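You operate a simulated robot arm through the tools that you are given. There is no shell and no other tool. Be economical: measure what you need, move in short steps, check, and stop when the job is done.

Carry out the task below with a simulated two-armed robot. There is one attempt and no reset: what you move stays moved.

TASK
Square up the board that stands off the fence and clamp all three.
Fine: push check first, the gap display names the board; push check again after the slide.

The check looks at the end state, three seconds after you hand in, the way a careful person would. Anything else that was tipped, shoved, dropped, spilled or broken makes it a failure.

THE ROBOT
Two 6-joint arms with two-finger parallel grippers on one trunk, on a base that drives. Base frame: it is fixed to the floor where the robot stands at the start and does not move with it; the origin is under the middle of the robot, x ahead of it, y to its left, z up. Units: m, degrees, N and s.
The left shoulder is at the start at [0.08, 0.216, 1.571], the right one opposite. With the tool pointing down near the work surface each hand reaches from about 0.1 to 0.62 m from the robot's upright axis, wherever it stands, measured 20 degrees to its own side. Places, roughly: check button [0.8, -0.2, 1.2]. Payload 3.43 kg a hand.
The tool frame of a hand sits at the grasp point between the pads (the TCP): z along the fingers, y along the line on which they close. The tips reach 0.03 m beyond it. Largest opening 0.094 m; finger width 0.028, thickness 0.01; the body of the gripper, 0.05 by 0.096 m, starts 0.055 m behind the TCP.
Orientation is told as [roll, pitch, yaw] about the base's x, y, z axes, in that order, counted from this pose: with the fingers straight down and closing along the base's y, the tool's x points along the base's -x, its y along +y and its z along -z.

THE INTERFACE
- The arms move only by the tool servo_tool. It takes "left_motion", "right_motion" or both (then of equal length, played together; a hand with none holds still); each is a list of rows, each a list of 7 numbers: the shift along the base's x, y, z in m, then the turn, a rotation vector about the base's x, y, z in degrees, then the gripper command, from -1 (shut) to 1 (fully open), values between in proportion. In form: [[x, y, z, rx, ry, rz, hand], ...]. A call has 1 to 8 rows; each row is the pose to reach, as a shift and turn from the pose commanded when the call began. Rows are played at 5 a second. More than 0.05 m and 8.6 degrees between two rows, or a gripper value outside its range, and nothing of the call is played. Where a pose cannot be reached the arm comes as near as it can. A force on the tool above 80 N (or 10 N above the force at the start of the call, whichever is more), or a blocked arm, ends the call early, and 0.2 s more pass. The fingers move at their own pace (about 0.072 m/s each) and stop on an object; they squeeze with about 24 N. The grip force told is the motor's: it shows also when the fingers shut on nothing. Time passes only in rows, and 0.2 s behind the last, so rows that repeat a pose let the fingers close. The reply holds the time, the measured pose of the TCP, the force on the tool along the base axes, the opening and the grip force, in the units named above and with some noise, with the torque about the TCP (base axes, N m) and any sound that the robot's microphone picked up.
- Cameras (640 x 400 px; columns grow to the right, rows downward): "scene" is now at [0.0753, -0.0618, 1.7306]; the picture's right is [-0.81, -0.58, 0.00], its down [-0.44, 0.62, -0.65] and it looks along [0.38, -0.53, -0.76] (base axes); focal length 266 px, centre (320, 200). "left" rides on the left gripper at [0.076, -0.014, -0.103] in its tool frame; the picture's right is [0.18, 0.98, 0.00], its down [-0.75, 0.14, -0.64] and it looks along [-0.63, 0.12, 0.77] (tool axes); focal length 243 px, centre (320, 200). "right" rides on the right gripper at [0.076, 0.014, -0.103] in its tool frame; the picture's right is [-0.18, 0.98, 0.00], its down [-0.75, -0.14, -0.64] and it looks along [-0.63, -0.12, 0.77] (tool axes); focal length 243 px, centre (320, 200). There is no depth. A picture from a camera that has moved, and an enlarged one, comes with that camera's place and axes in the base frame and with its lens.
- camera(camera): a new picture of that camera. The clock stands still meanwhile.
- raise_lower(by): slides the trunk up (or, below 0, down) by that many m; the arms and the scene camera ride with it, the base frame stays. It gives what a move gives, with no picture.
- base_move(legs): drives the robot by 1 to 6 legs, each [ahead, left, turn to the left] in m, m and degrees, along the robot's own axes; the way and the turn of a leg run together, so that a leg with both is an arc; at most 1.5 m and 180 degrees a leg. The arms and the cameras ride along, it lands a little off, and it stops where it bumps. It gives what a move gives.
- pan_tilt(pan, tilt): turns the head with the scene camera to pan (to the left, within 86 degrees either way) and tilt (down, from -29 to 69), counted from straight ahead of the robot. It gives what a move gives.
- zoom(camera, box): a new picture of the part [left, top, right, bottom] of that camera's present view, enlarged. The clock stands still meanwhile.
- close_job(): hands the job in; it is judged then, once.

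Go step by step. Nothing tells you exact positions but the pictures and the camera data: compare them with the known pose of the tool, close in by small moves and look again before you grip or let go. The budget is 120 turns and 88 pictures, counting those below and the enlarged ones. Unless the task says otherwise, let go and move clear before handing in, and close with one line.

The tools are called after "Call:" as name(argument=value, ...) on one line, values as JSON. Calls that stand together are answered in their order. servo_tool: Moves the arms, as the interface text tells. Its arguments: {"type":"object","properties":{"left_motion":{"type":"array","items":{"type":"array","items":{"type":"number"}}},"right_motion":{"type":"array","items":{"type":"array","items":{"type":"number"}}}},"required":[]} The other tools are called the same way: raise_lower (by) slides the trunk up or down; base_move (legs) drives the base; pan_tilt (pan, tilt) turns the head that bears the scene camera; camera (camera) takes a picture; zoom (camera, box) takes an enlarged picture of a part of a camera's view; close_job () hands the job in.

At the start:

```text
time_s: 0.0
left_position: [0.524, -0.0228, 1.0003]
left_tcp_rot: [0.0, -0.1, 0.0]
left_force: [0.2, 0.4, -0.3]
left_ft_torque: [-0.02, 0.02, -0.02]
left_grip_width: 0.094
left_grasp_force: 0.0
right_position: [0.3482, -0.466, 1.0001]
right_tcp_rot: [0.1, -0.1, 0.1]
right_force: [0.0, -0.7, 0.8]
right_ft_torque: [0.0, 0.0, 0.01]
right_grip_width: 0.0937
right_grasp_force: 0.1
trunk travel left (down, up): [-0.801, 0.039]
robot x, y, heading: [-0.002, -0.0016, 0.1]
head pan, tilt: [-54.5, 49.3]
```

scene: 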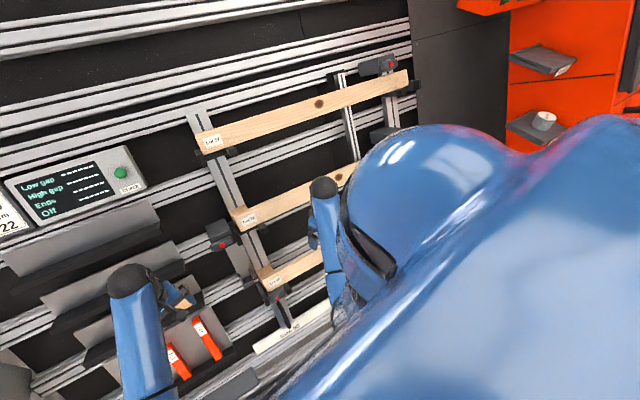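
right: 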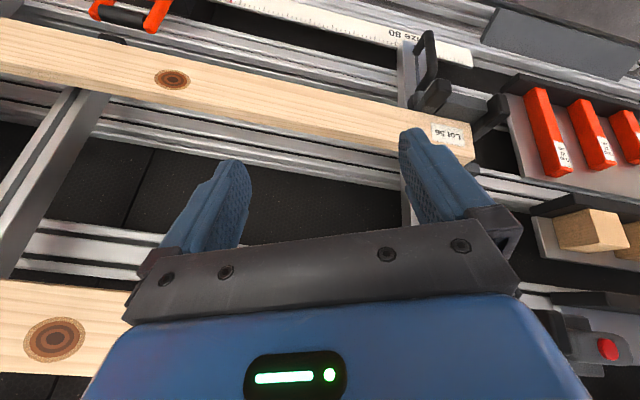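
left: 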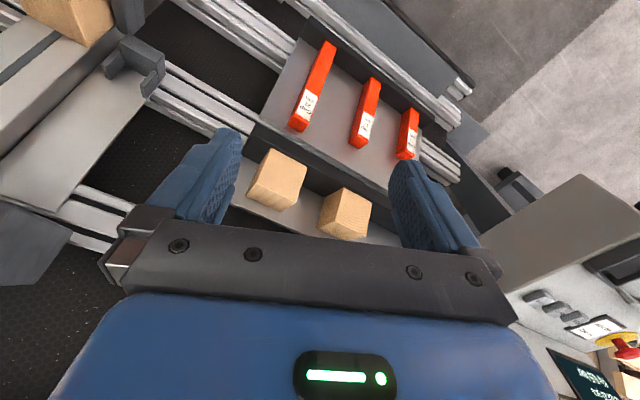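

I see a slotted table with three boards lying across supports, a gap display with a green button, wedges/blocks in trays. I'll look around with the head first.

Call:
pan_tilt(pan=-20, tilt=50)

Call:
camera(camera="scene")

Call:
zoom(camera="right", box=[320, 0, 640, 200])

```text
time_s: 1.0
left_position: [0.5245, -0.0225, 0.9993]
left_tcp_rot: [0.0, -0.1, 0.0]
left_force: [0.7, 0.1, 0.4]
left_ft_torque: [-0.02, 0.02, -0.01]
left_grip_width: 0.094
left_grasp_force: 0.1
right_position: [0.3491, -0.4659, 0.9996]
right_tcp_rot: [0.0, 0.0, -0.1]
right_force: [-0.1, -0.8, 0.3]
right_ft_torque: [-0.03, -0.01, 0.0]
right_grip_width: 0.0938
right_grasp_force: 0.1
trunk travel left (down, up): [-0.801, 0.039]
robot x, y, heading: [0.0, -0.0022, -0.0]
head pan, tilt: [-20.0, 50.0]
```

```text
84 pictures are left
camera scene: at [0.1027, -0.0251, 1.7296], right [-0.34, -0.94, 0.0], down [-0.72, 0.26, -0.64], along [0.6, -0.22, -0.77], focal length 266 px, centre (320, 200)
```

scene: 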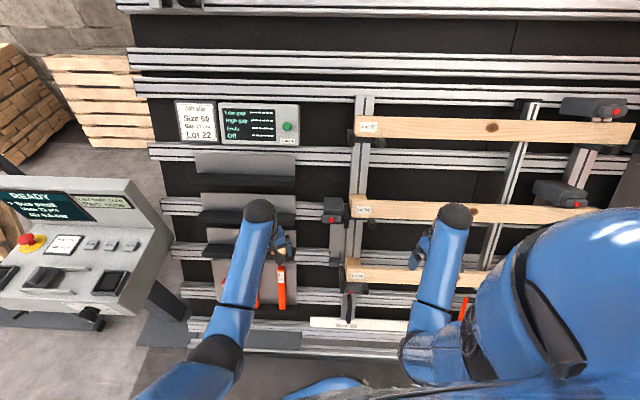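

```text
2.00 times, centred on (480, 100) of right
camera zoom: at [0.2728, -0.4505, 1.1031], right [0.18, 0.98, 0.0], down [0.75, -0.14, 0.64], along [0.63, -0.12, -0.77], focal length 485 px, centre (0, 400)
```

zoom: 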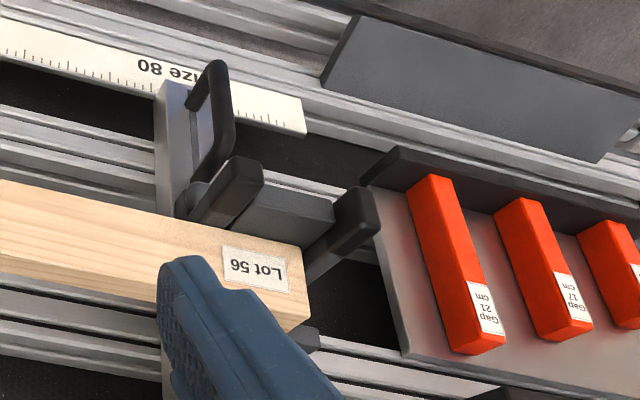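

Call:
zoom(camera="scene", box=[170, 90, 330, 190])

Call:
zoom(camera="scene", box=[300, 80, 640, 292])

Call:
zoom(camera="scene", box=[160, 180, 480, 380])

Call:
zoom(camera="scene", box=[0, 160, 200, 330])

```text
4.00 times, centred on (250, 140) of scene
camera zoom: at [0.1027, -0.0251, 1.7296], right [-0.34, -0.94, 0.0], down [-0.72, 0.26, -0.64], along [0.6, -0.22, -0.77], focal length 1062 px, centre (600, 440)
```

zoom: 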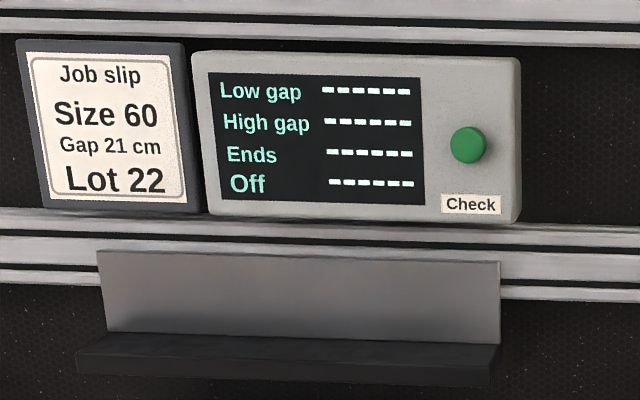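

```text
1.88 times, centred on (470, 186) of scene
camera zoom: at [0.1027, -0.0251, 1.7296], right [-0.34, -0.94, 0.0], down [-0.72, 0.26, -0.64], along [0.6, -0.22, -0.77], focal length 500 px, centre (38, 226)
```

zoom: 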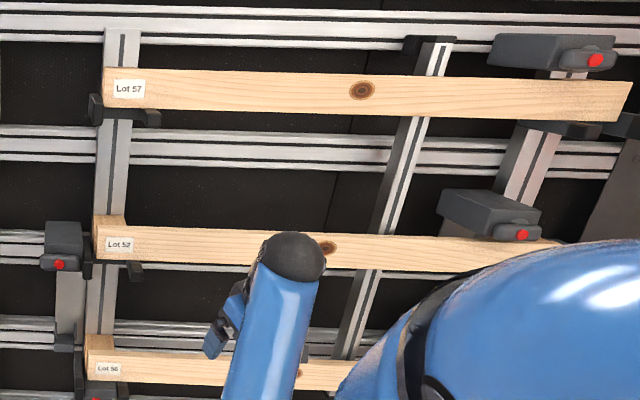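

```text
2.00 times, centred on (320, 280) of scene
camera zoom: at [0.1027, -0.0251, 1.7296], right [-0.34, -0.94, 0.0], down [-0.72, 0.26, -0.64], along [0.6, -0.22, -0.77], focal length 531 px, centre (320, 40)
```

zoom: 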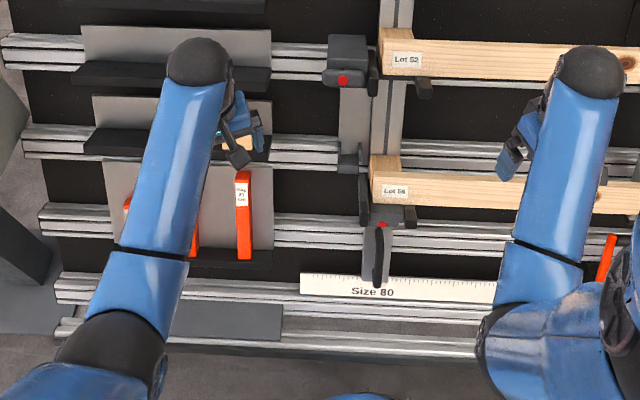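

```text
2.35 times, centred on (100, 245) of scene
camera zoom: at [0.1027, -0.0251, 1.7296], right [-0.34, -0.94, 0.0], down [-0.72, 0.26, -0.64], along [0.6, -0.22, -0.77], focal length 625 px, centre (838, 94)
```

zoom: 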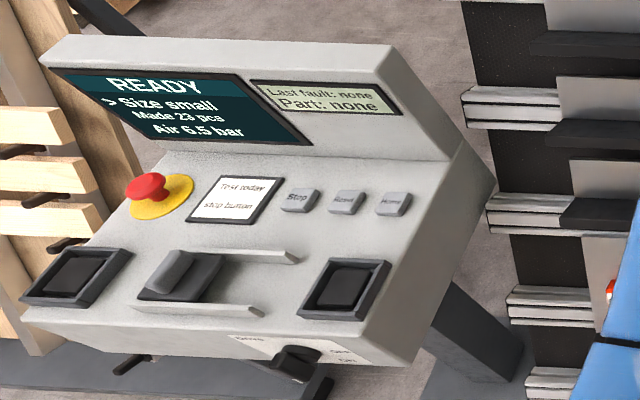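

The panel leans back and carries three boards (57 top, 52 middle, 56 low), red-tipped clamps and the gap display; the console at the left is unrelated. I'll point the left hand at the display/panel to triangulate.

Call:
servo_tool(left_motion=[[-0.01, 0, 0.025, -1.3, -7.4, -2.3, 1], [-0.02, 0, 0.05, -2.6, -14.8, -4.5, 1], [-0.03, 0, 0.075, -3.9, -22.3, -6.8, 1], [-0.04, 0, 0.1, -5.2, -29.7, -9, 1], [-0.05, 0, 0.125, -6.5, -37.1, -11.3, 1], [-0.06, 0, 0.15, -7.9, -44.5, -13.6, 1], [-0.07, 0, 0.175, -9.2, -52, -15.8, 1], [-0.08, 0, 0.2, -10.5, -59.4, -18.1, 1]])

Call:
camera(camera="left")

Call:
camera(camera="scene")

```text
time_s: 2.8
left_position: [0.4413, -0.0219, 1.2017]
left_tcp_rot: [0.0, -60.2, -20.0]
left_force: [0.2, 0.3, 0.3]
left_ft_torque: [0.0, 0.0, -0.02]
left_grip_width: 0.0939
left_grasp_force: 0.0
right_position: [0.348, -0.4646, 0.9998]
right_tcp_rot: [-0.1, 0.0, 0.0]
right_force: [-0.9, 0.1, -1.1]
right_ft_torque: [0.03, -0.01, 0.03]
right_grip_width: 0.0941
right_grasp_force: 0.1
trunk travel left (down, up): [-0.801, 0.039]
robot x, y, heading: [-0.0014, 0.0004, 0.1]
head pan, tilt: [-20.0, 50.0]
```

```text
78 pictures are left
camera left: at [0.3188, 0.0086, 1.1872], right [0.25, 0.95, -0.16], down [-0.12, 0.19, 0.97], along [0.96, -0.22, 0.17], focal length 243 px, centre (320, 200)
```

left: 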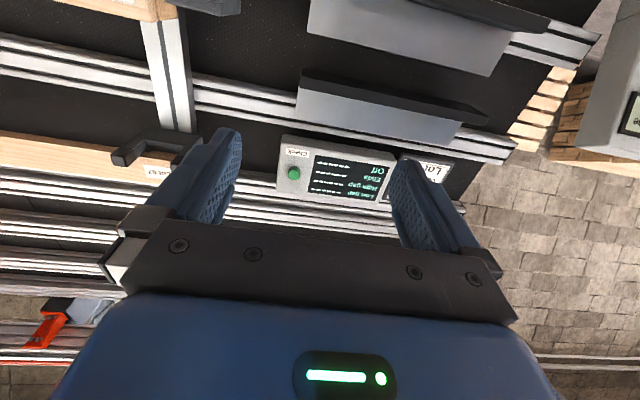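

```text
77 pictures are left
camera scene: at [0.1012, -0.0243, 1.7298], right [-0.34, -0.94, 0.0], down [-0.72, 0.26, -0.64], along [0.6, -0.22, -0.77], focal length 266 px, centre (320, 200)
```

scene: 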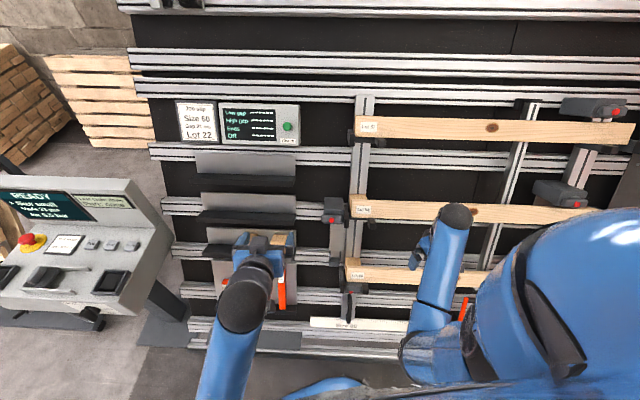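

Button triangulates to [0.808,-0.170,1.229]; panel tilts ~27° from vertical and is yawed ~-20°. I'll approach with closed left fingers.

Call:
servo_tool(left_motion=[[0.042, -0.017, 0.01, 0, 0, 0, -1], [0.084, -0.035, 0.02, 0, 0, 0, -1], [0.126, -0.052, 0.03, 0, 0, 0, -1], [0.168, -0.07, 0.04, 0, 0, 0, -1], [0.21, -0.087, 0.05, 0, 0, 0, -1], [0.252, -0.104, 0.06, 0, 0, 0, -1], [0.292, -0.121, 0.068, 0, 0, 0, -1]])

Call:
camera(camera="left")

```text
time_s: 4.4
left_position: [0.7387, -0.1459, 1.2652]
left_tcp_rot: [0.0, -60.0, -19.8]
left_force: [0.8, 0.3, 0.1]
left_ft_torque: [0.02, 0.02, 0.0]
left_grip_width: 0.0
left_grasp_force: 24.3
right_position: [0.3506, -0.4651, 0.9982]
right_tcp_rot: [0.0, 0.1, -0.1]
right_force: [0.0, 0.0, 0.5]
right_ft_torque: [0.0, 0.04, -0.01]
right_grip_width: 0.094
right_grasp_force: 0.1
trunk travel left (down, up): [-0.801, 0.039]
robot x, y, heading: [0.0027, -0.0056, -0.1]
head pan, tilt: [-20.0, 50.0]
```

```text
76 pictures are left
camera left: at [0.6166, -0.1162, 1.2517], right [0.25, 0.96, -0.16], down [-0.12, 0.19, 0.97], along [0.96, -0.22, 0.16], focal length 243 px, centre (320, 200)
```

left: 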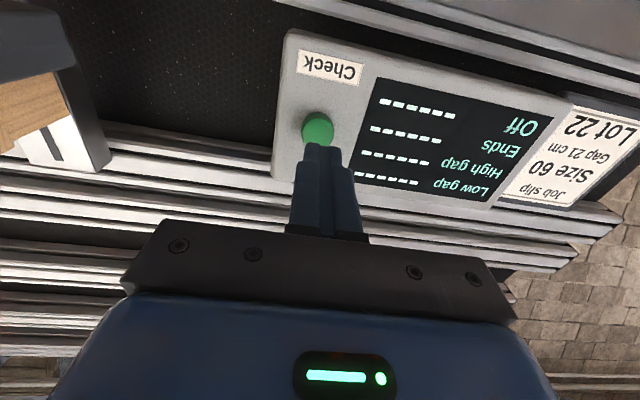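

Call:
servo_tool(left_motion=[[0.015, -0.0055, -0.0075, 0, 0, 0, -1], [0.03, -0.011, -0.015, 0, 0, 0, -1], [0.04, -0.015, -0.02, 0, 0, 0, -1], [0.044, -0.0165, -0.022, 0, 0, 0, -1], [0.048, -0.018, -0.024, 0, 0, 0, -1]])

Call:
camera(camera="left")

```text
time_s: 5.6
left_position: [0.7866, -0.1626, 1.2442]
left_tcp_rot: [-0.1, -60.0, -19.9]
left_force: [-0.4, -0.6, -0.3]
left_ft_torque: [0.03, -0.01, -0.02]
left_grip_width: 0.0002
left_grasp_force: 24.3
right_position: [0.3492, -0.4649, 0.9988]
right_tcp_rot: [-0.1, 0.1, 0.0]
right_force: [0.3, 0.3, 0.1]
right_ft_torque: [0.0, 0.01, 0.0]
right_grip_width: 0.094
right_grasp_force: 0.1
trunk travel left (down, up): [-0.801, 0.039]
robot x, y, heading: [-0.0014, 0.001, 0.1]
head pan, tilt: [-20.0, 50.0]
```

```text
75 pictures are left
camera left: at [0.6632, -0.1323, 1.2295], right [0.25, 0.96, -0.16], down [-0.12, 0.19, 0.97], along [0.96, -0.22, 0.16], focal length 243 px, centre (320, 200)
```

left: 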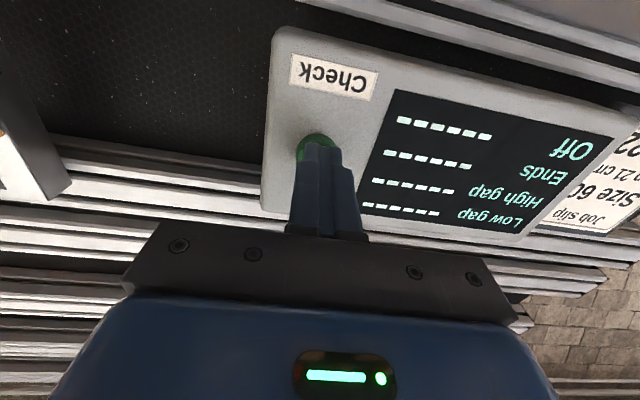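

Call:
servo_tool(left_motion=[[0.003, -0.001, -0.0015, 0, 0, 0, -1], [0.006, -0.002, -0.003, 0, 0, 0, -1], [0.009, -0.003, -0.0045, 0, 0, 0, -1], [0.012, -0.004, -0.006, 0, 0, 0, -1], [0.015, -0.005, -0.0075, 0, 0, 0, -1]])

Call:
camera(camera="left")

```text
time_s: 6.8
left_position: [0.7933, -0.1675, 1.2394]
left_tcp_rot: [0.0, -60.1, -19.8]
left_force: [-14.5, 4.4, 2.2]
left_ft_torque: [0.04, 0.08, -0.03]
left_grip_width: 0.0002
left_grasp_force: 24.4
right_position: [0.3459, -0.4643, 1.0009]
right_tcp_rot: [0.1, -0.2, 0.0]
right_force: [0.2, 0.5, 0.0]
right_ft_torque: [-0.02, -0.03, -0.01]
right_grip_width: 0.0938
right_grasp_force: 0.0
trunk travel left (down, up): [-0.801, 0.039]
robot x, y, heading: [-0.0026, 0.0048, -0.2]
head pan, tilt: [-20.0, 50.0]
```

```text
74 pictures are left
camera left: at [0.6719, -0.1361, 1.225], right [0.25, 0.95, -0.16], down [-0.12, 0.2, 0.97], along [0.96, -0.22, 0.16], focal length 243 px, centre (320, 200)
```

left: 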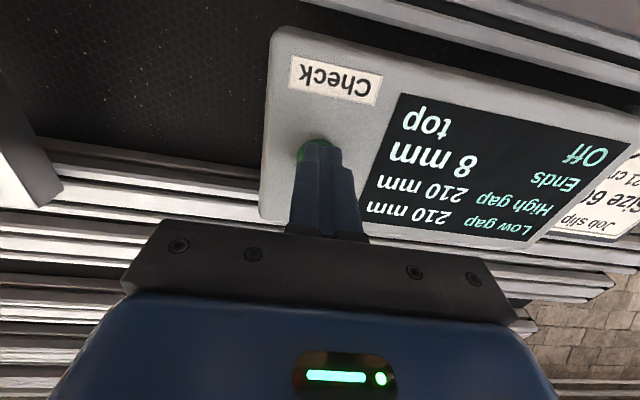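

Display: gaps 210 OK, Ends 8 mm, Off = top (Lot 57). Retract and inspect the top board's ends.

Call:
servo_tool(left_motion=[[-0.02, 0.007, 0.01, 0, 0, 0, -1], [-0.06, 0.02, 0.03, 0, 0, 0, -1], [-0.1, 0.035, 0.05, 0, 0, 0, -1], [-0.14, 0.05, 0.06, 0, 0, 0, -1], [-0.18, 0.065, 0.06, 0, 0, 0, 0]])

Call:
pan_tilt(pan=-45, tilt=38)

Call:
camera(camera="scene")

```text
time_s: 8.0
left_position: [0.6197, -0.103, 1.2987]
left_tcp_rot: [-0.1, -60.1, -20.0]
left_force: [-0.9, -0.3, 0.5]
left_ft_torque: [-0.02, 0.0, 0.01]
left_grip_width: 0.0475
left_grasp_force: 0.5
right_position: [0.3488, -0.4657, 1.0014]
right_tcp_rot: [0.0, 0.1, 0.0]
right_force: [0.2, -0.3, -0.2]
right_ft_torque: [0.0, 0.01, -0.03]
right_grip_width: 0.094
right_grasp_force: 0.1
trunk travel left (down, up): [-0.801, 0.039]
robot x, y, heading: [-0.001, -0.0029, 0.1]
head pan, tilt: [-20.0, 50.0]
```

```text
time_s: 8.9
left_position: [0.6201, -0.1028, 1.2973]
left_tcp_rot: [-0.1, -60.0, -19.9]
left_force: [-0.8, 0.6, -0.2]
left_ft_torque: [0.0, -0.02, 0.03]
left_grip_width: 0.0467
left_grasp_force: 0.0
right_position: [0.3489, -0.4645, 1.0003]
right_tcp_rot: [-0.1, 0.1, 0.0]
right_force: [0.1, -1.1, 0.1]
right_ft_torque: [0.02, 0.03, -0.01]
right_grip_width: 0.0941
right_grasp_force: 0.1
trunk travel left (down, up): [-0.801, 0.039]
robot x, y, heading: [-0.0005, -0.0021, 0.4]
head pan, tilt: [-45.0, 38.0]
```

```text
73 pictures are left
camera scene: at [0.0913, -0.0596, 1.7468], right [-0.71, -0.71, 0.0], down [-0.44, 0.44, -0.79], along [0.56, -0.56, -0.62], focal length 266 px, centre (320, 200)
```

scene: 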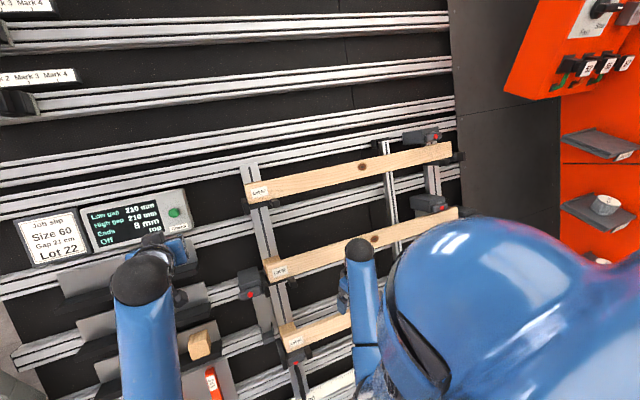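

Call:
zoom(camera="scene", box=[370, 110, 480, 230])

Call:
zoom(camera="scene", box=[220, 150, 360, 390])

```text
3.33 times, centred on (425, 170) of scene
camera zoom: at [0.0913, -0.0596, 1.7468], right [-0.71, -0.71, 0.0], down [-0.44, 0.44, -0.79], along [0.56, -0.56, -0.62], focal length 885 px, centre (-30, 300)
```

zoom: 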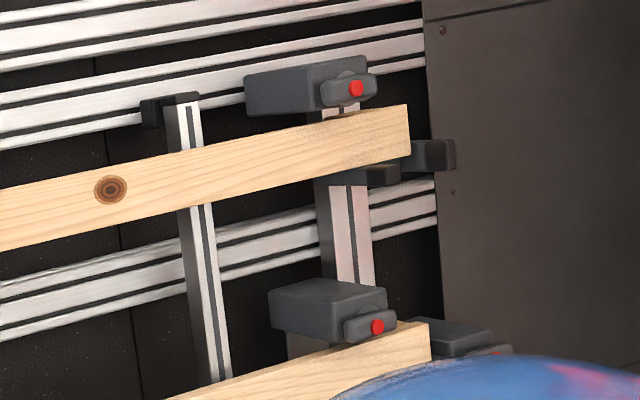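

```text
1.67 times, centred on (290, 270) of scene
camera zoom: at [0.0913, -0.0596, 1.7468], right [-0.71, -0.71, 0.0], down [-0.44, 0.44, -0.79], along [0.56, -0.56, -0.62], focal length 443 px, centre (370, 83)
```

zoom: 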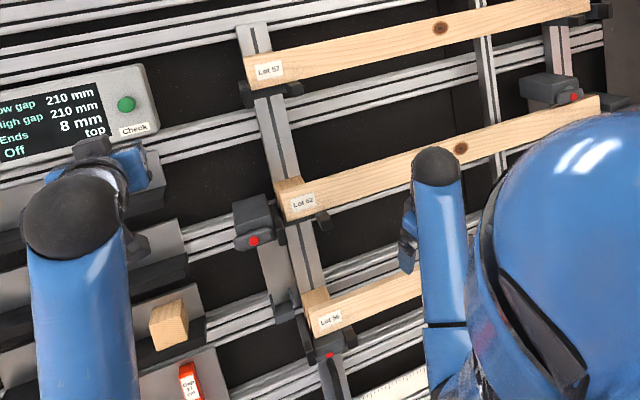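

Call:
servo_tool(left_motion=[[-0.04, -0.02, 0.01, 0, 0, 0, 0], [-0.08, -0.05, 0.02, 0, 0, 0, 0], [-0.1, -0.09, 0.03, 0, 0, 0, 0], [-0.1, -0.13, 0.03, 0, 0, 0, 0], [-0.1, -0.17, 0.03, 0, 0, 0, 0]])

Call:
camera(camera="left")

```text
refused: row 2 steps farther than a row can; nothing moved
```

```text
70 pictures are left
camera left: at [0.498, -0.0731, 1.2842], right [0.25, 0.95, -0.16], down [-0.12, 0.19, 0.97], along [0.96, -0.22, 0.16], focal length 243 px, centre (320, 200)
```

left: 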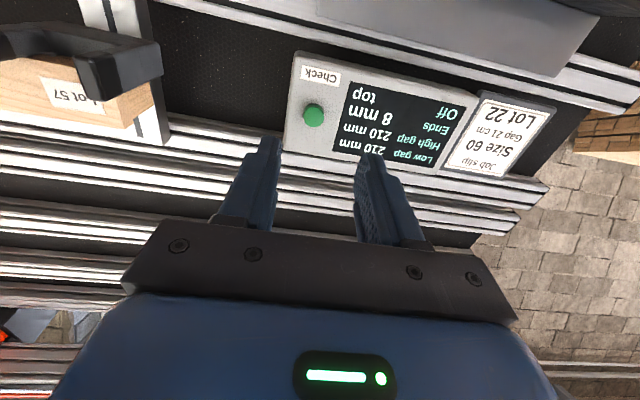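

Call:
servo_tool(left_motion=[[-0.03, -0.02, 0.01, 0, 0, 0, 0], [-0.06, -0.05, 0.02, 0, 0, 0, 0], [-0.08, -0.09, 0.03, 0, 0, 0, 0], [-0.08, -0.13, 0.03, 0, 0, 0, 0], [-0.08, -0.17, 0.03, 0, 0, 0, 0]])

Call:
camera(camera="left")

```text
time_s: 10.1
left_position: [0.5371, -0.2727, 1.3239]
left_tcp_rot: [0.0, -60.0, -19.9]
left_force: [-0.7, -0.2, 0.3]
left_ft_torque: [0.0, -0.01, 0.05]
left_grip_width: 0.0471
left_grasp_force: 0.0
right_position: [0.35, -0.4668, 0.9998]
right_tcp_rot: [0.1, 0.0, 0.0]
right_force: [0.3, -1.2, -0.3]
right_ft_torque: [0.0, 0.0, 0.0]
right_grip_width: 0.0939
right_grasp_force: 0.1
trunk travel left (down, up): [-0.801, 0.039]
robot x, y, heading: [-0.0009, -0.0034, -0.3]
head pan, tilt: [-45.0, 38.0]
```

```text
69 pictures are left
camera left: at [0.4141, -0.2427, 1.3107], right [0.25, 0.96, -0.16], down [-0.12, 0.19, 0.97], along [0.96, -0.22, 0.16], focal length 243 px, centre (320, 200)
```

left: 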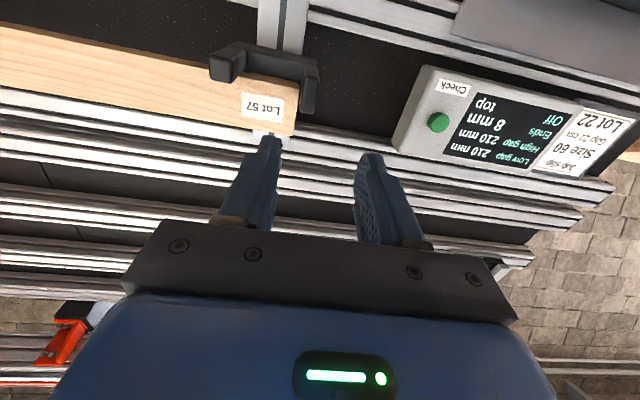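

Call:
zoom(camera="left", box=[160, 10, 360, 150])

```text
2.86 times, centred on (260, 80) of left
camera zoom: at [0.4141, -0.2427, 1.3107], right [0.25, 0.96, -0.16], down [-0.12, 0.19, 0.97], along [0.96, -0.22, 0.16], focal length 693 px, centre (491, 543)
```

zoom: 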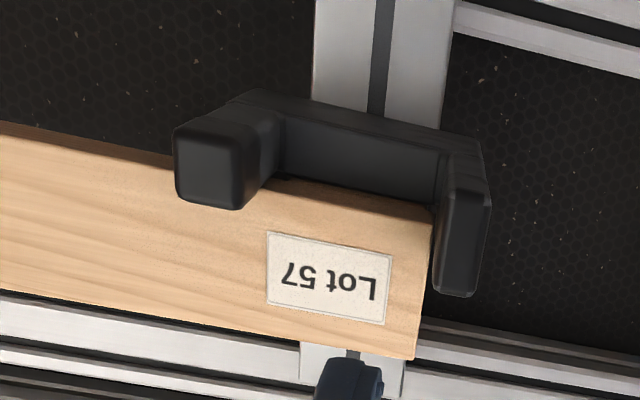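

Call:
servo_tool(right_motion=[[-0.006, -0.03, 0.036, -2.5, -6.87, -4.31, 1], [-0.012, -0.06, 0.072, -5, -13.75, -8.62, 1], [-0.018, -0.09, 0.108, -7.5, -20.6, -12.9, 1], [-0.024, -0.12, 0.144, -10, -27.5, -17.25, 1], [-0.03, -0.15, 0.18, -12.5, -34.4, -21.6, 1], [-0.036, -0.18, 0.216, -15, -41.25, -25.9, 1], [-0.042, -0.21, 0.252, -17.5, -48.1, -30.2, 1], [-0.048, -0.24, 0.288, -20, -55, -34.5, 1]])

Call:
camera(camera="right")

Call:
camera(camera="scene")

```text
time_s: 11.9
left_position: [0.5369, -0.2719, 1.3251]
left_tcp_rot: [0.1, -60.0, -19.8]
left_force: [-0.1, 0.4, -0.3]
left_ft_torque: [0.01, 0.0, 0.01]
left_grip_width: 0.0472
left_grasp_force: 0.0
right_position: [0.3005, -0.7063, 1.2859]
right_tcp_rot: [-1.6, -57.7, -37.1]
right_force: [-0.1, -1.0, 0.5]
right_ft_torque: [0.03, 0.0, -0.01]
right_grip_width: 0.0939
right_grasp_force: 0.1
trunk travel left (down, up): [-0.801, 0.039]
robot x, y, heading: [0.0033, -0.0001, 0.0]
head pan, tilt: [-45.0, 38.0]
```

```text
67 pictures are left
camera right: at [0.2087, -0.6154, 1.277], right [0.69, 0.71, 0.14], down [-0.19, -0.01, 0.98], along [0.7, -0.7, 0.12], focal length 243 px, centre (320, 200)
```

right: 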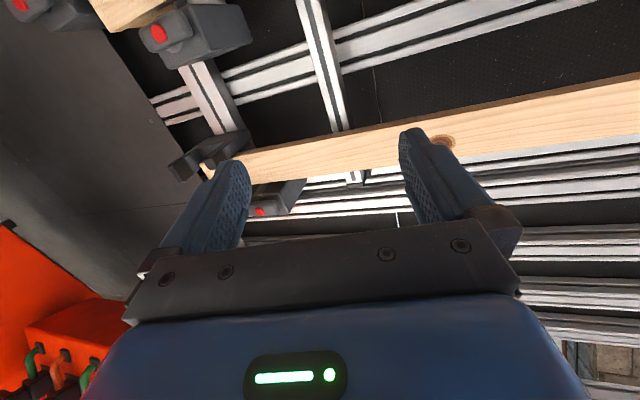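

```text
66 pictures are left
camera scene: at [0.0907, -0.0605, 1.7468], right [-0.71, -0.71, 0.0], down [-0.44, 0.44, -0.79], along [0.56, -0.56, -0.62], focal length 266 px, centre (320, 200)
```

scene: 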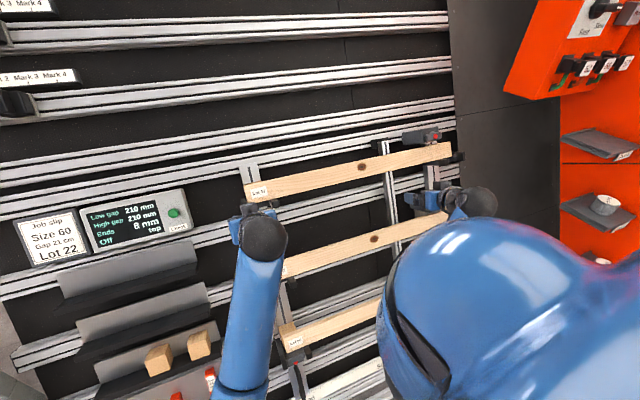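

Call:
zoom(camera="right", box=[130, 110, 290, 220])

Call:
zoom(camera="scene", box=[370, 110, 480, 230])

Call:
zoom(camera="right", box=[0, 0, 280, 140])

```text
3.64 times, centred on (210, 165) of right
camera zoom: at [0.2087, -0.6154, 1.277], right [0.69, 0.71, 0.14], down [-0.19, -0.01, 0.98], along [0.7, -0.7, 0.12], focal length 882 px, centre (720, 327)
```

zoom: 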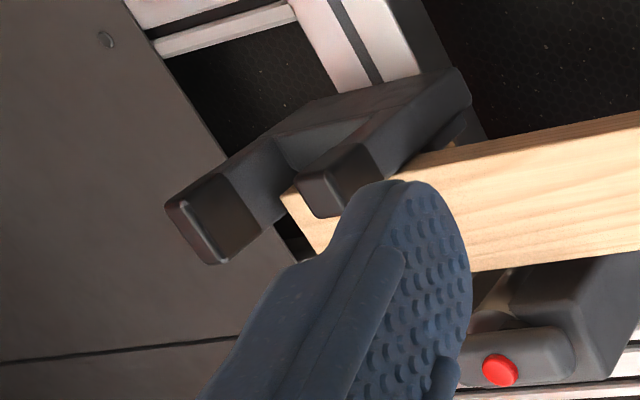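

```text
3.33 times, centred on (425, 170) of scene
camera zoom: at [0.0907, -0.0605, 1.7468], right [-0.71, -0.71, 0.0], down [-0.44, 0.44, -0.79], along [0.56, -0.56, -0.62], focal length 885 px, centre (-30, 300)
```

zoom: 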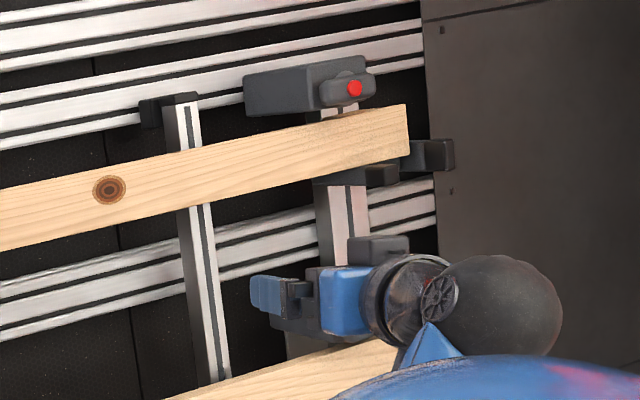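

```text
2.29 times, centred on (140, 70) of right
camera zoom: at [0.2087, -0.6154, 1.277], right [0.69, 0.71, 0.14], down [-0.19, -0.01, 0.98], along [0.7, -0.7, 0.12], focal length 555 px, centre (731, 497)
```

zoom: 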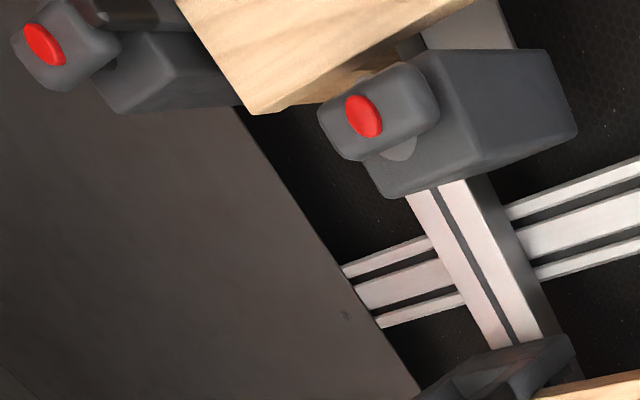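

Call:
servo_tool(left_motion=[[-0.025, 0.008, -0.03, 0, 0, 0, 0], [-0.045, 0.016, -0.07, 0, 0, 0, 0], [-0.065, 0.024, -0.11, 0, 0, 0, 0], [-0.08, 0.032, -0.15, 0, 0, 0, 0], [-0.09, 0.04, -0.19, 0, 0, 0, 0], [-0.1, 0.04, -0.23, 0, 0, 0, 0], [-0.11, 0.04, -0.27, 0, 0, 0, 0]])

Call:
camera(camera="left")

Call:
zoom(camera="scene", box=[180, 130, 400, 267])

```text
time_s: 13.7
left_position: [0.4781, -0.2151, 1.0837]
left_tcp_rot: [-4.3, -61.9, -11.1]
left_force: [0.5, 0.0, 0.1]
left_ft_torque: [0.03, -0.01, -0.06]
left_grip_width: 0.047
left_grasp_force: 0.2
right_position: [0.3015, -0.7056, 1.2856]
right_tcp_rot: [-1.7, -57.5, -36.8]
right_force: [0.2, 0.7, 0.1]
right_ft_torque: [0.01, -0.03, 0.03]
right_grip_width: 0.0942
right_grasp_force: 0.0
trunk travel left (down, up): [-0.801, 0.039]
robot x, y, heading: [0.0005, 0.0018, -0.1]
head pan, tilt: [-45.0, 38.0]
stopped in row 7 (left hand): the arm was blocked; the commanded pose is now the measured one
```

```text
62 pictures are left
camera left: at [0.3533, -0.197, 1.0656], right [0.17, 0.97, -0.2], down [-0.16, 0.22, 0.96], along [0.97, -0.13, 0.19], focal length 243 px, centre (320, 200)
```

left: 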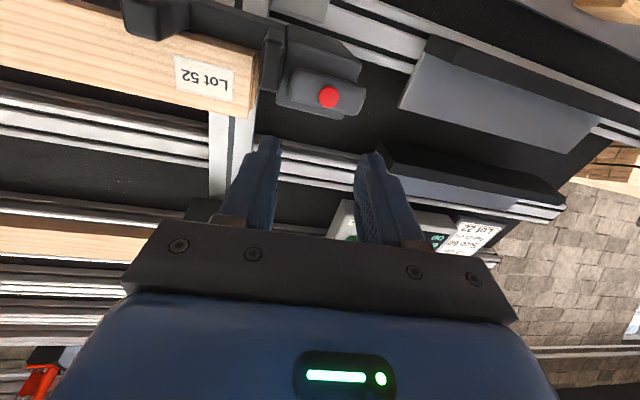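

```text
2.91 times, centred on (290, 198) of scene
camera zoom: at [0.091, -0.0595, 1.7464], right [-0.71, -0.71, 0.0], down [-0.44, 0.44, -0.79], along [0.56, -0.56, -0.62], focal length 773 px, centre (407, 204)
```

zoom: 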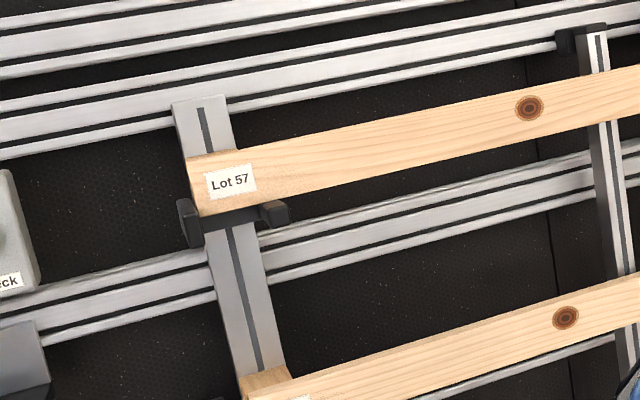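

Call:
zoom(camera="left", box=[100, 0, 380, 160])

```text
2.29 times, centred on (240, 80) of left
camera zoom: at [0.3533, -0.197, 1.0656], right [0.17, 0.97, -0.2], down [-0.16, 0.22, 0.96], along [0.97, -0.13, 0.19], focal length 555 px, centre (503, 474)
```

zoom: 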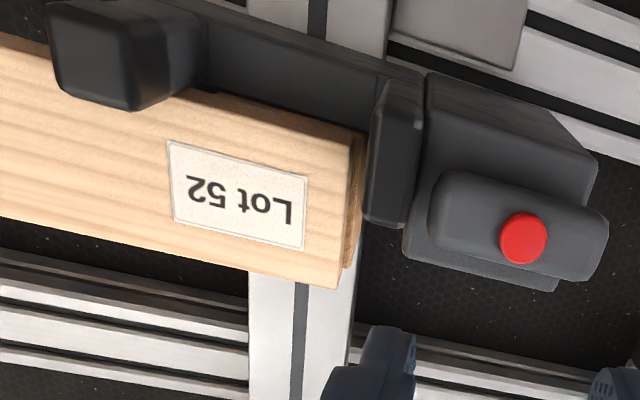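

The left ends sit near prong-stops on the brackets; I need to tell which end is the fence, so I clear the left arm and zoom on the left ends.

Call:
servo_tool(left_motion=[[-0.03, 0.03, 0.0, 0, 0, 0, 0], [-0.05, 0.07, 0.0, 0, 0, 0, 0], [-0.07, 0.11, 0.0, 0, 0, 0, 0], [-0.07, 0.15, 0.0, 0, 0, 0, 0], [-0.07, 0.19, 0.0, 0, 0, 0, 0]])

Call:
pan_tilt(pan=-35, tilt=44)

Call:
camera(camera="scene")

```text
time_s: 14.4
left_position: [0.4628, -0.1814, 1.1869]
left_tcp_rot: [-27.6, -67.6, 11.7]
left_force: [0.1, -0.3, 0.6]
left_ft_torque: [0.0, 0.0, 0.02]
left_grip_width: 0.0472
left_grasp_force: 0.0
right_position: [0.3015, -0.704, 1.285]
right_tcp_rot: [-1.7, -57.5, -36.8]
right_force: [-0.2, 0.1, -0.2]
right_ft_torque: [0.02, -0.02, 0.0]
right_grip_width: 0.0939
right_grasp_force: 0.1
trunk travel left (down, up): [-0.801, 0.039]
robot x, y, heading: [0.001, -0.0035, -0.3]
head pan, tilt: [-45.0, 38.0]
stopped in row 3 (left hand): the arm was blocked; the commanded pose is now the measured one
```

```text
time_s: 15.1
left_position: [0.4628, -0.1837, 1.1867]
left_tcp_rot: [-27.7, -67.7, 11.8]
left_force: [0.1, -0.6, 0.0]
left_ft_torque: [-0.03, 0.03, 0.0]
left_grip_width: 0.0469
left_grasp_force: 0.1
right_position: [0.301, -0.7046, 1.2851]
right_tcp_rot: [-1.7, -57.4, -36.9]
right_force: [-0.4, -0.3, 0.1]
right_ft_torque: [0.01, 0.03, -0.03]
right_grip_width: 0.0939
right_grasp_force: 0.1
trunk travel left (down, up): [-0.801, 0.039]
robot x, y, heading: [-0.0031, -0.0033, 0.2]
head pan, tilt: [-35.0, 44.0]
```

```text
59 pictures are left
camera scene: at [0.0975, -0.0459, 1.7375], right [-0.57, -0.82, 0.0], down [-0.57, 0.4, -0.72], along [0.59, -0.41, -0.69], focal length 266 px, centre (320, 200)
```

scene: 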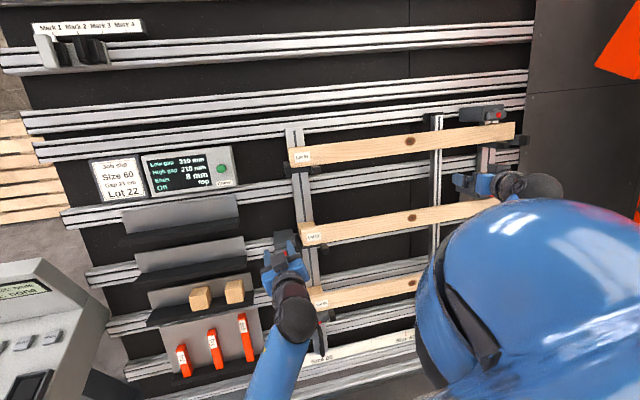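

Call:
servo_tool(left_motion=[[-0.01, 0.03, 0.03, 0, 0, 0, 0], [-0.02, 0.06, 0.06, 0, 0, 0, 0], [-0.03, 0.09, 0.08, 0, 0, 0, 0], [-0.04, 0.13, 0.1, 0, 0, 0, 0]])

Call:
zoom(camera="scene", box=[270, 110, 350, 160])

Call:
zoom(camera="scene", box=[250, 210, 410, 380])

```text
time_s: 16.1
left_position: [0.4213, -0.0517, 1.2869]
left_tcp_rot: [-27.8, -67.7, 11.6]
left_force: [-0.1, 0.3, -0.5]
left_ft_torque: [0.0, 0.01, -0.01]
left_grip_width: 0.0471
left_grasp_force: 0.0
right_position: [0.3026, -0.7043, 1.2862]
right_tcp_rot: [-1.8, -57.6, -36.8]
right_force: [0.7, 0.0, 0.4]
right_ft_torque: [-0.02, -0.03, -0.01]
right_grip_width: 0.0936
right_grasp_force: 0.1
trunk travel left (down, up): [-0.801, 0.039]
robot x, y, heading: [0.0007, -0.0, -0.2]
head pan, tilt: [-35.0, 44.0]
```

```text
8.00 times, centred on (310, 135) of scene
camera zoom: at [0.0971, -0.0445, 1.738], right [-0.57, -0.82, 0.0], down [-0.57, 0.4, -0.72], along [0.59, -0.41, -0.69], focal length 2125 px, centre (400, 720)
```

zoom: 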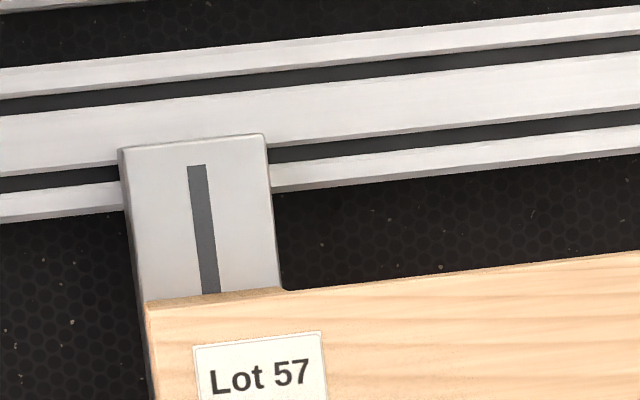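

```text
2.35 times, centred on (330, 295) of scene
camera zoom: at [0.0971, -0.0445, 1.738], right [-0.57, -0.82, 0.0], down [-0.57, 0.4, -0.72], along [0.59, -0.41, -0.69], focal length 625 px, centre (296, -24)
```

zoom: 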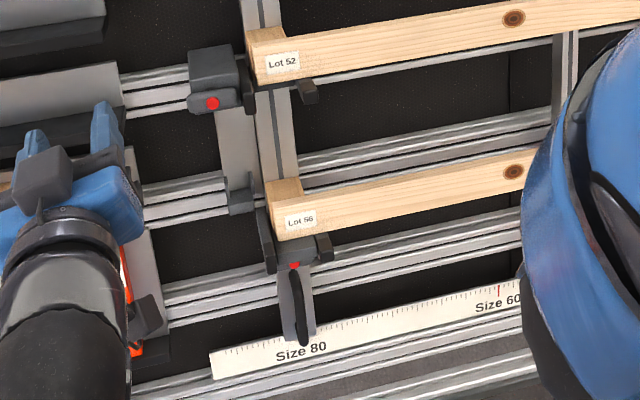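

Call:
zoom(camera="scene", box=[280, 205, 360, 255])

Call:
zoom(camera="scene", box=[280, 260, 380, 322])

Call:
zoom(camera="scene", box=[275, 130, 355, 180])

Call:
zoom(camera="scene", box=[450, 95, 550, 158])

```text
8.00 times, centred on (320, 230) of scene
camera zoom: at [0.0971, -0.0445, 1.738], right [-0.57, -0.82, 0.0], down [-0.57, 0.4, -0.72], along [0.59, -0.41, -0.69], focal length 2125 px, centre (320, -40)
```

zoom: 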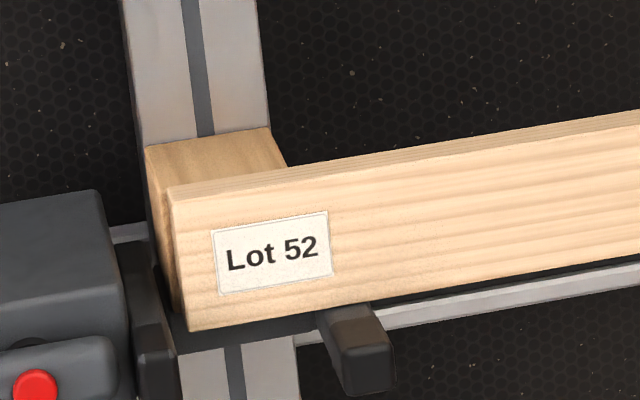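

```text
6.40 times, centred on (330, 291) of scene
camera zoom: at [0.0971, -0.0445, 1.738], right [-0.57, -0.82, 0.0], down [-0.57, 0.4, -0.72], along [0.59, -0.41, -0.69], focal length 1700 px, centre (256, -382)
```

zoom: 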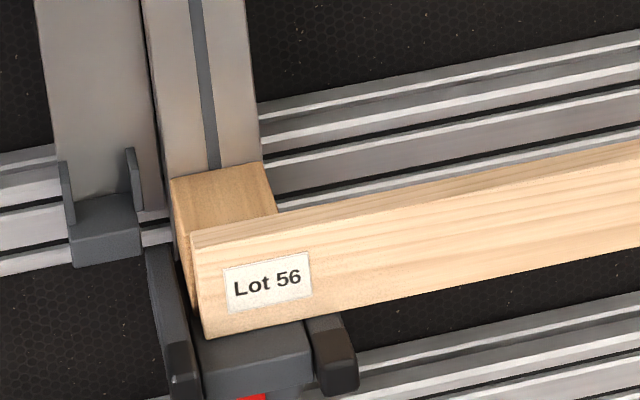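

```text
8.00 times, centred on (315, 155) of scene
camera zoom: at [0.0971, -0.0445, 1.738], right [-0.57, -0.82, 0.0], down [-0.57, 0.4, -0.72], along [0.59, -0.41, -0.69], focal length 2125 px, centre (360, 560)
```

zoom: 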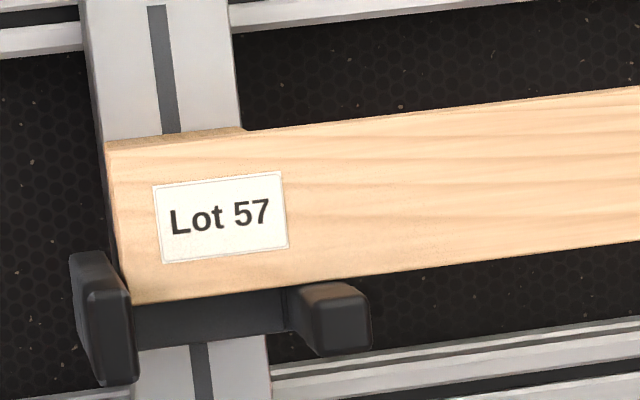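

```text
6.35 times, centred on (500, 126) of scene
camera zoom: at [0.0971, -0.0445, 1.738], right [-0.57, -0.82, 0.0], down [-0.57, 0.4, -0.72], along [0.59, -0.41, -0.69], focal length 1686 px, centre (-823, 667)
```

zoom: 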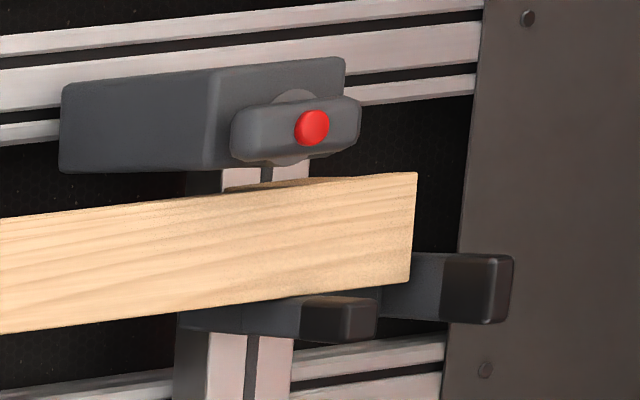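

Left ends look flush with the post for all three, so the fence may be on the right. I'll lower the right arm and compare right ends.

Call:
servo_tool(right_motion=[[-0.02, 0.04, 0, 0, 0, 0, 1], [-0.04, 0.08, 0, 0, 0, 0, 1], [-0.05, 0.12, 0, 0, 0, 0, 1], [-0.05, 0.16, 0, 0, 0, 0, 1]])

Call:
pan_tilt(pan=-60, tilt=35)

Call:
camera(camera="scene")

```text
time_s: 17.1
left_position: [0.4233, -0.0517, 1.2867]
left_tcp_rot: [-27.7, -67.6, 11.4]
left_force: [0.1, -0.6, 0.5]
left_ft_torque: [0.04, 0.0, -0.01]
left_grip_width: 0.0471
left_grasp_force: 0.0
right_position: [0.2586, -0.5772, 1.2762]
right_tcp_rot: [-1.6, -57.4, -36.8]
right_force: [-0.3, 0.6, -0.7]
right_ft_torque: [0.02, 0.0, 0.0]
right_grip_width: 0.094
right_grasp_force: 0.2
right hand out of reach, approached as far as the arm can: row 4
trunk travel left (down, up): [-0.801, 0.039]
robot x, y, heading: [-0.0017, 0.0001, 0.1]
head pan, tilt: [-35.0, 44.0]
```

```text
time_s: 18.0
left_position: [0.4228, -0.0517, 1.2851]
left_tcp_rot: [-27.7, -67.6, 11.6]
left_force: [0.6, 1.0, 0.4]
left_ft_torque: [-0.01, -0.01, 0.0]
left_grip_width: 0.0473
left_grasp_force: 0.1
right_position: [0.2585, -0.577, 1.2776]
right_tcp_rot: [-1.6, -57.5, -36.8]
right_force: [-0.7, 0.1, -0.6]
right_ft_torque: [0.03, -0.01, 0.0]
right_grip_width: 0.0938
right_grasp_force: 0.0
trunk travel left (down, up): [-0.801, 0.039]
robot x, y, heading: [-0.0042, -0.0011, -0.1]
head pan, tilt: [-60.0, 35.0]
```

```text
52 pictures are left
camera scene: at [0.0743, -0.0751, 1.7513], right [-0.87, -0.5, 0.0], down [-0.29, 0.5, -0.82], along [0.41, -0.71, -0.57], focal length 266 px, centre (320, 200)
```

scene: 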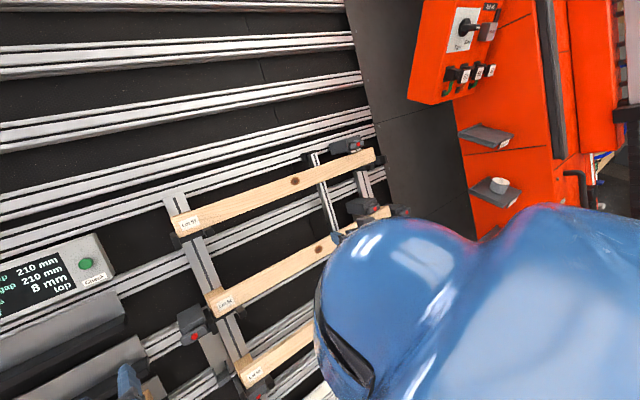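

I'll turn to face the panel squarely (-21°) and strafe right so that I face the boards' middle.

Call:
base_move(legs=[[-0.05, 0, -21], [0, -0.42, 0]])

Call:
pan_tilt(pan=-10, tilt=42)

Call:
camera(camera="scene")

```text
time_s: 21.7
left_position: [0.1804, -0.5755, 1.2861]
left_tcp_rot: [-27.9, -67.6, -9.1]
left_force: [-0.1, 0.8, -0.3]
left_ft_torque: [0.01, 0.0, 0.0]
left_grip_width: 0.0471
left_grasp_force: 0.0
right_position: [-0.1615, -1.0058, 1.2789]
right_tcp_rot: [-1.9, -57.6, -57.6]
right_force: [0.2, -0.7, -1.3]
right_ft_torque: [0.01, 0.01, -0.03]
right_grip_width: 0.0942
right_grasp_force: 0.1
trunk travel left (down, up): [-0.801, 0.039]
robot x, y, heading: [-0.1953, -0.3763, -21.1]
head pan, tilt: [-60.0, 35.0]
```

```text
time_s: 22.9
left_position: [0.1792, -0.577, 1.2857]
left_tcp_rot: [-27.7, -67.6, -9.3]
left_force: [-0.7, 0.3, 0.4]
left_ft_torque: [-0.02, -0.02, -0.03]
left_grip_width: 0.0472
left_grasp_force: 0.0
right_position: [-0.1617, -1.0071, 1.2763]
right_tcp_rot: [-1.7, -57.5, -57.8]
right_force: [0.0, 1.0, -0.3]
right_ft_torque: [0.0, 0.01, 0.0]
right_grip_width: 0.094
right_grasp_force: 0.1
trunk travel left (down, up): [-0.801, 0.039]
robot x, y, heading: [-0.199, -0.3783, -20.9]
head pan, tilt: [-10.0, 42.0]
```

```text
51 pictures are left
camera scene: at [-0.0969, -0.4294, 1.7409], right [-0.52, -0.86, 0.0], down [-0.57, 0.35, -0.74], along [0.64, -0.38, -0.67], focal length 266 px, centre (320, 200)
```

scene: 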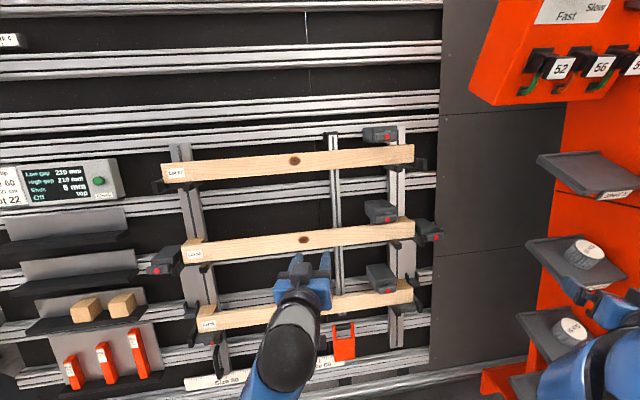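

Call:
zoom(camera="scene", box=[340, 115, 450, 185])

Call:
zoom(camera="scene", box=[340, 190, 450, 330])

Call:
zoom(camera="scene", box=[140, 130, 260, 380])

```text
5.71 times, centred on (395, 150) of scene
camera zoom: at [-0.0969, -0.4294, 1.7409], right [-0.52, -0.86, 0.0], down [-0.57, 0.35, -0.74], along [0.64, -0.38, -0.67], focal length 1518 px, centre (-109, 486)
```

zoom: 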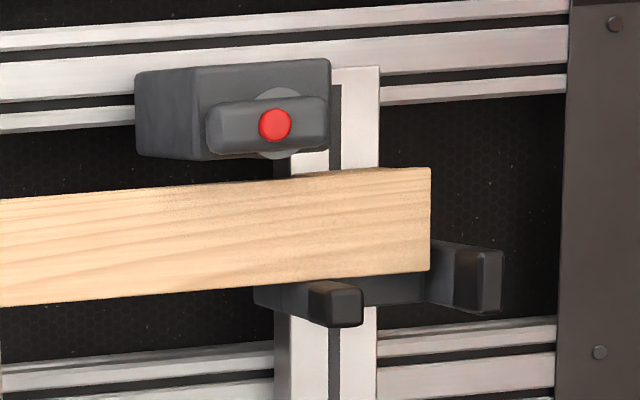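

```text
2.86 times, centred on (395, 260) of scene
camera zoom: at [-0.0969, -0.4294, 1.7409], right [-0.52, -0.86, 0.0], down [-0.57, 0.35, -0.74], along [0.64, -0.38, -0.67], focal length 759 px, centre (106, 29)
```

zoom: 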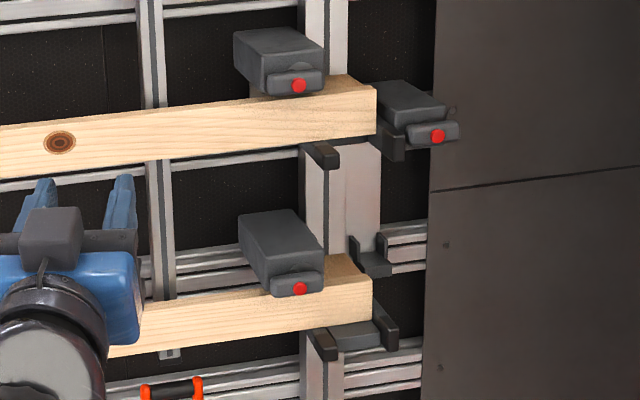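

```text
1.60 times, centred on (200, 255) of scene
camera zoom: at [-0.0969, -0.4294, 1.7409], right [-0.52, -0.86, 0.0], down [-0.57, 0.35, -0.74], along [0.64, -0.38, -0.67], focal length 425 px, centre (512, 112)
```

zoom: 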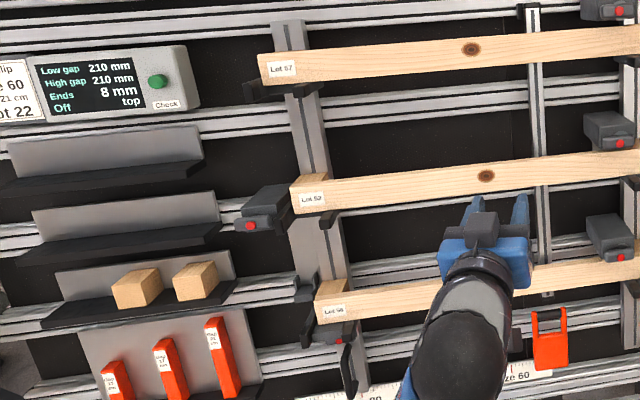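

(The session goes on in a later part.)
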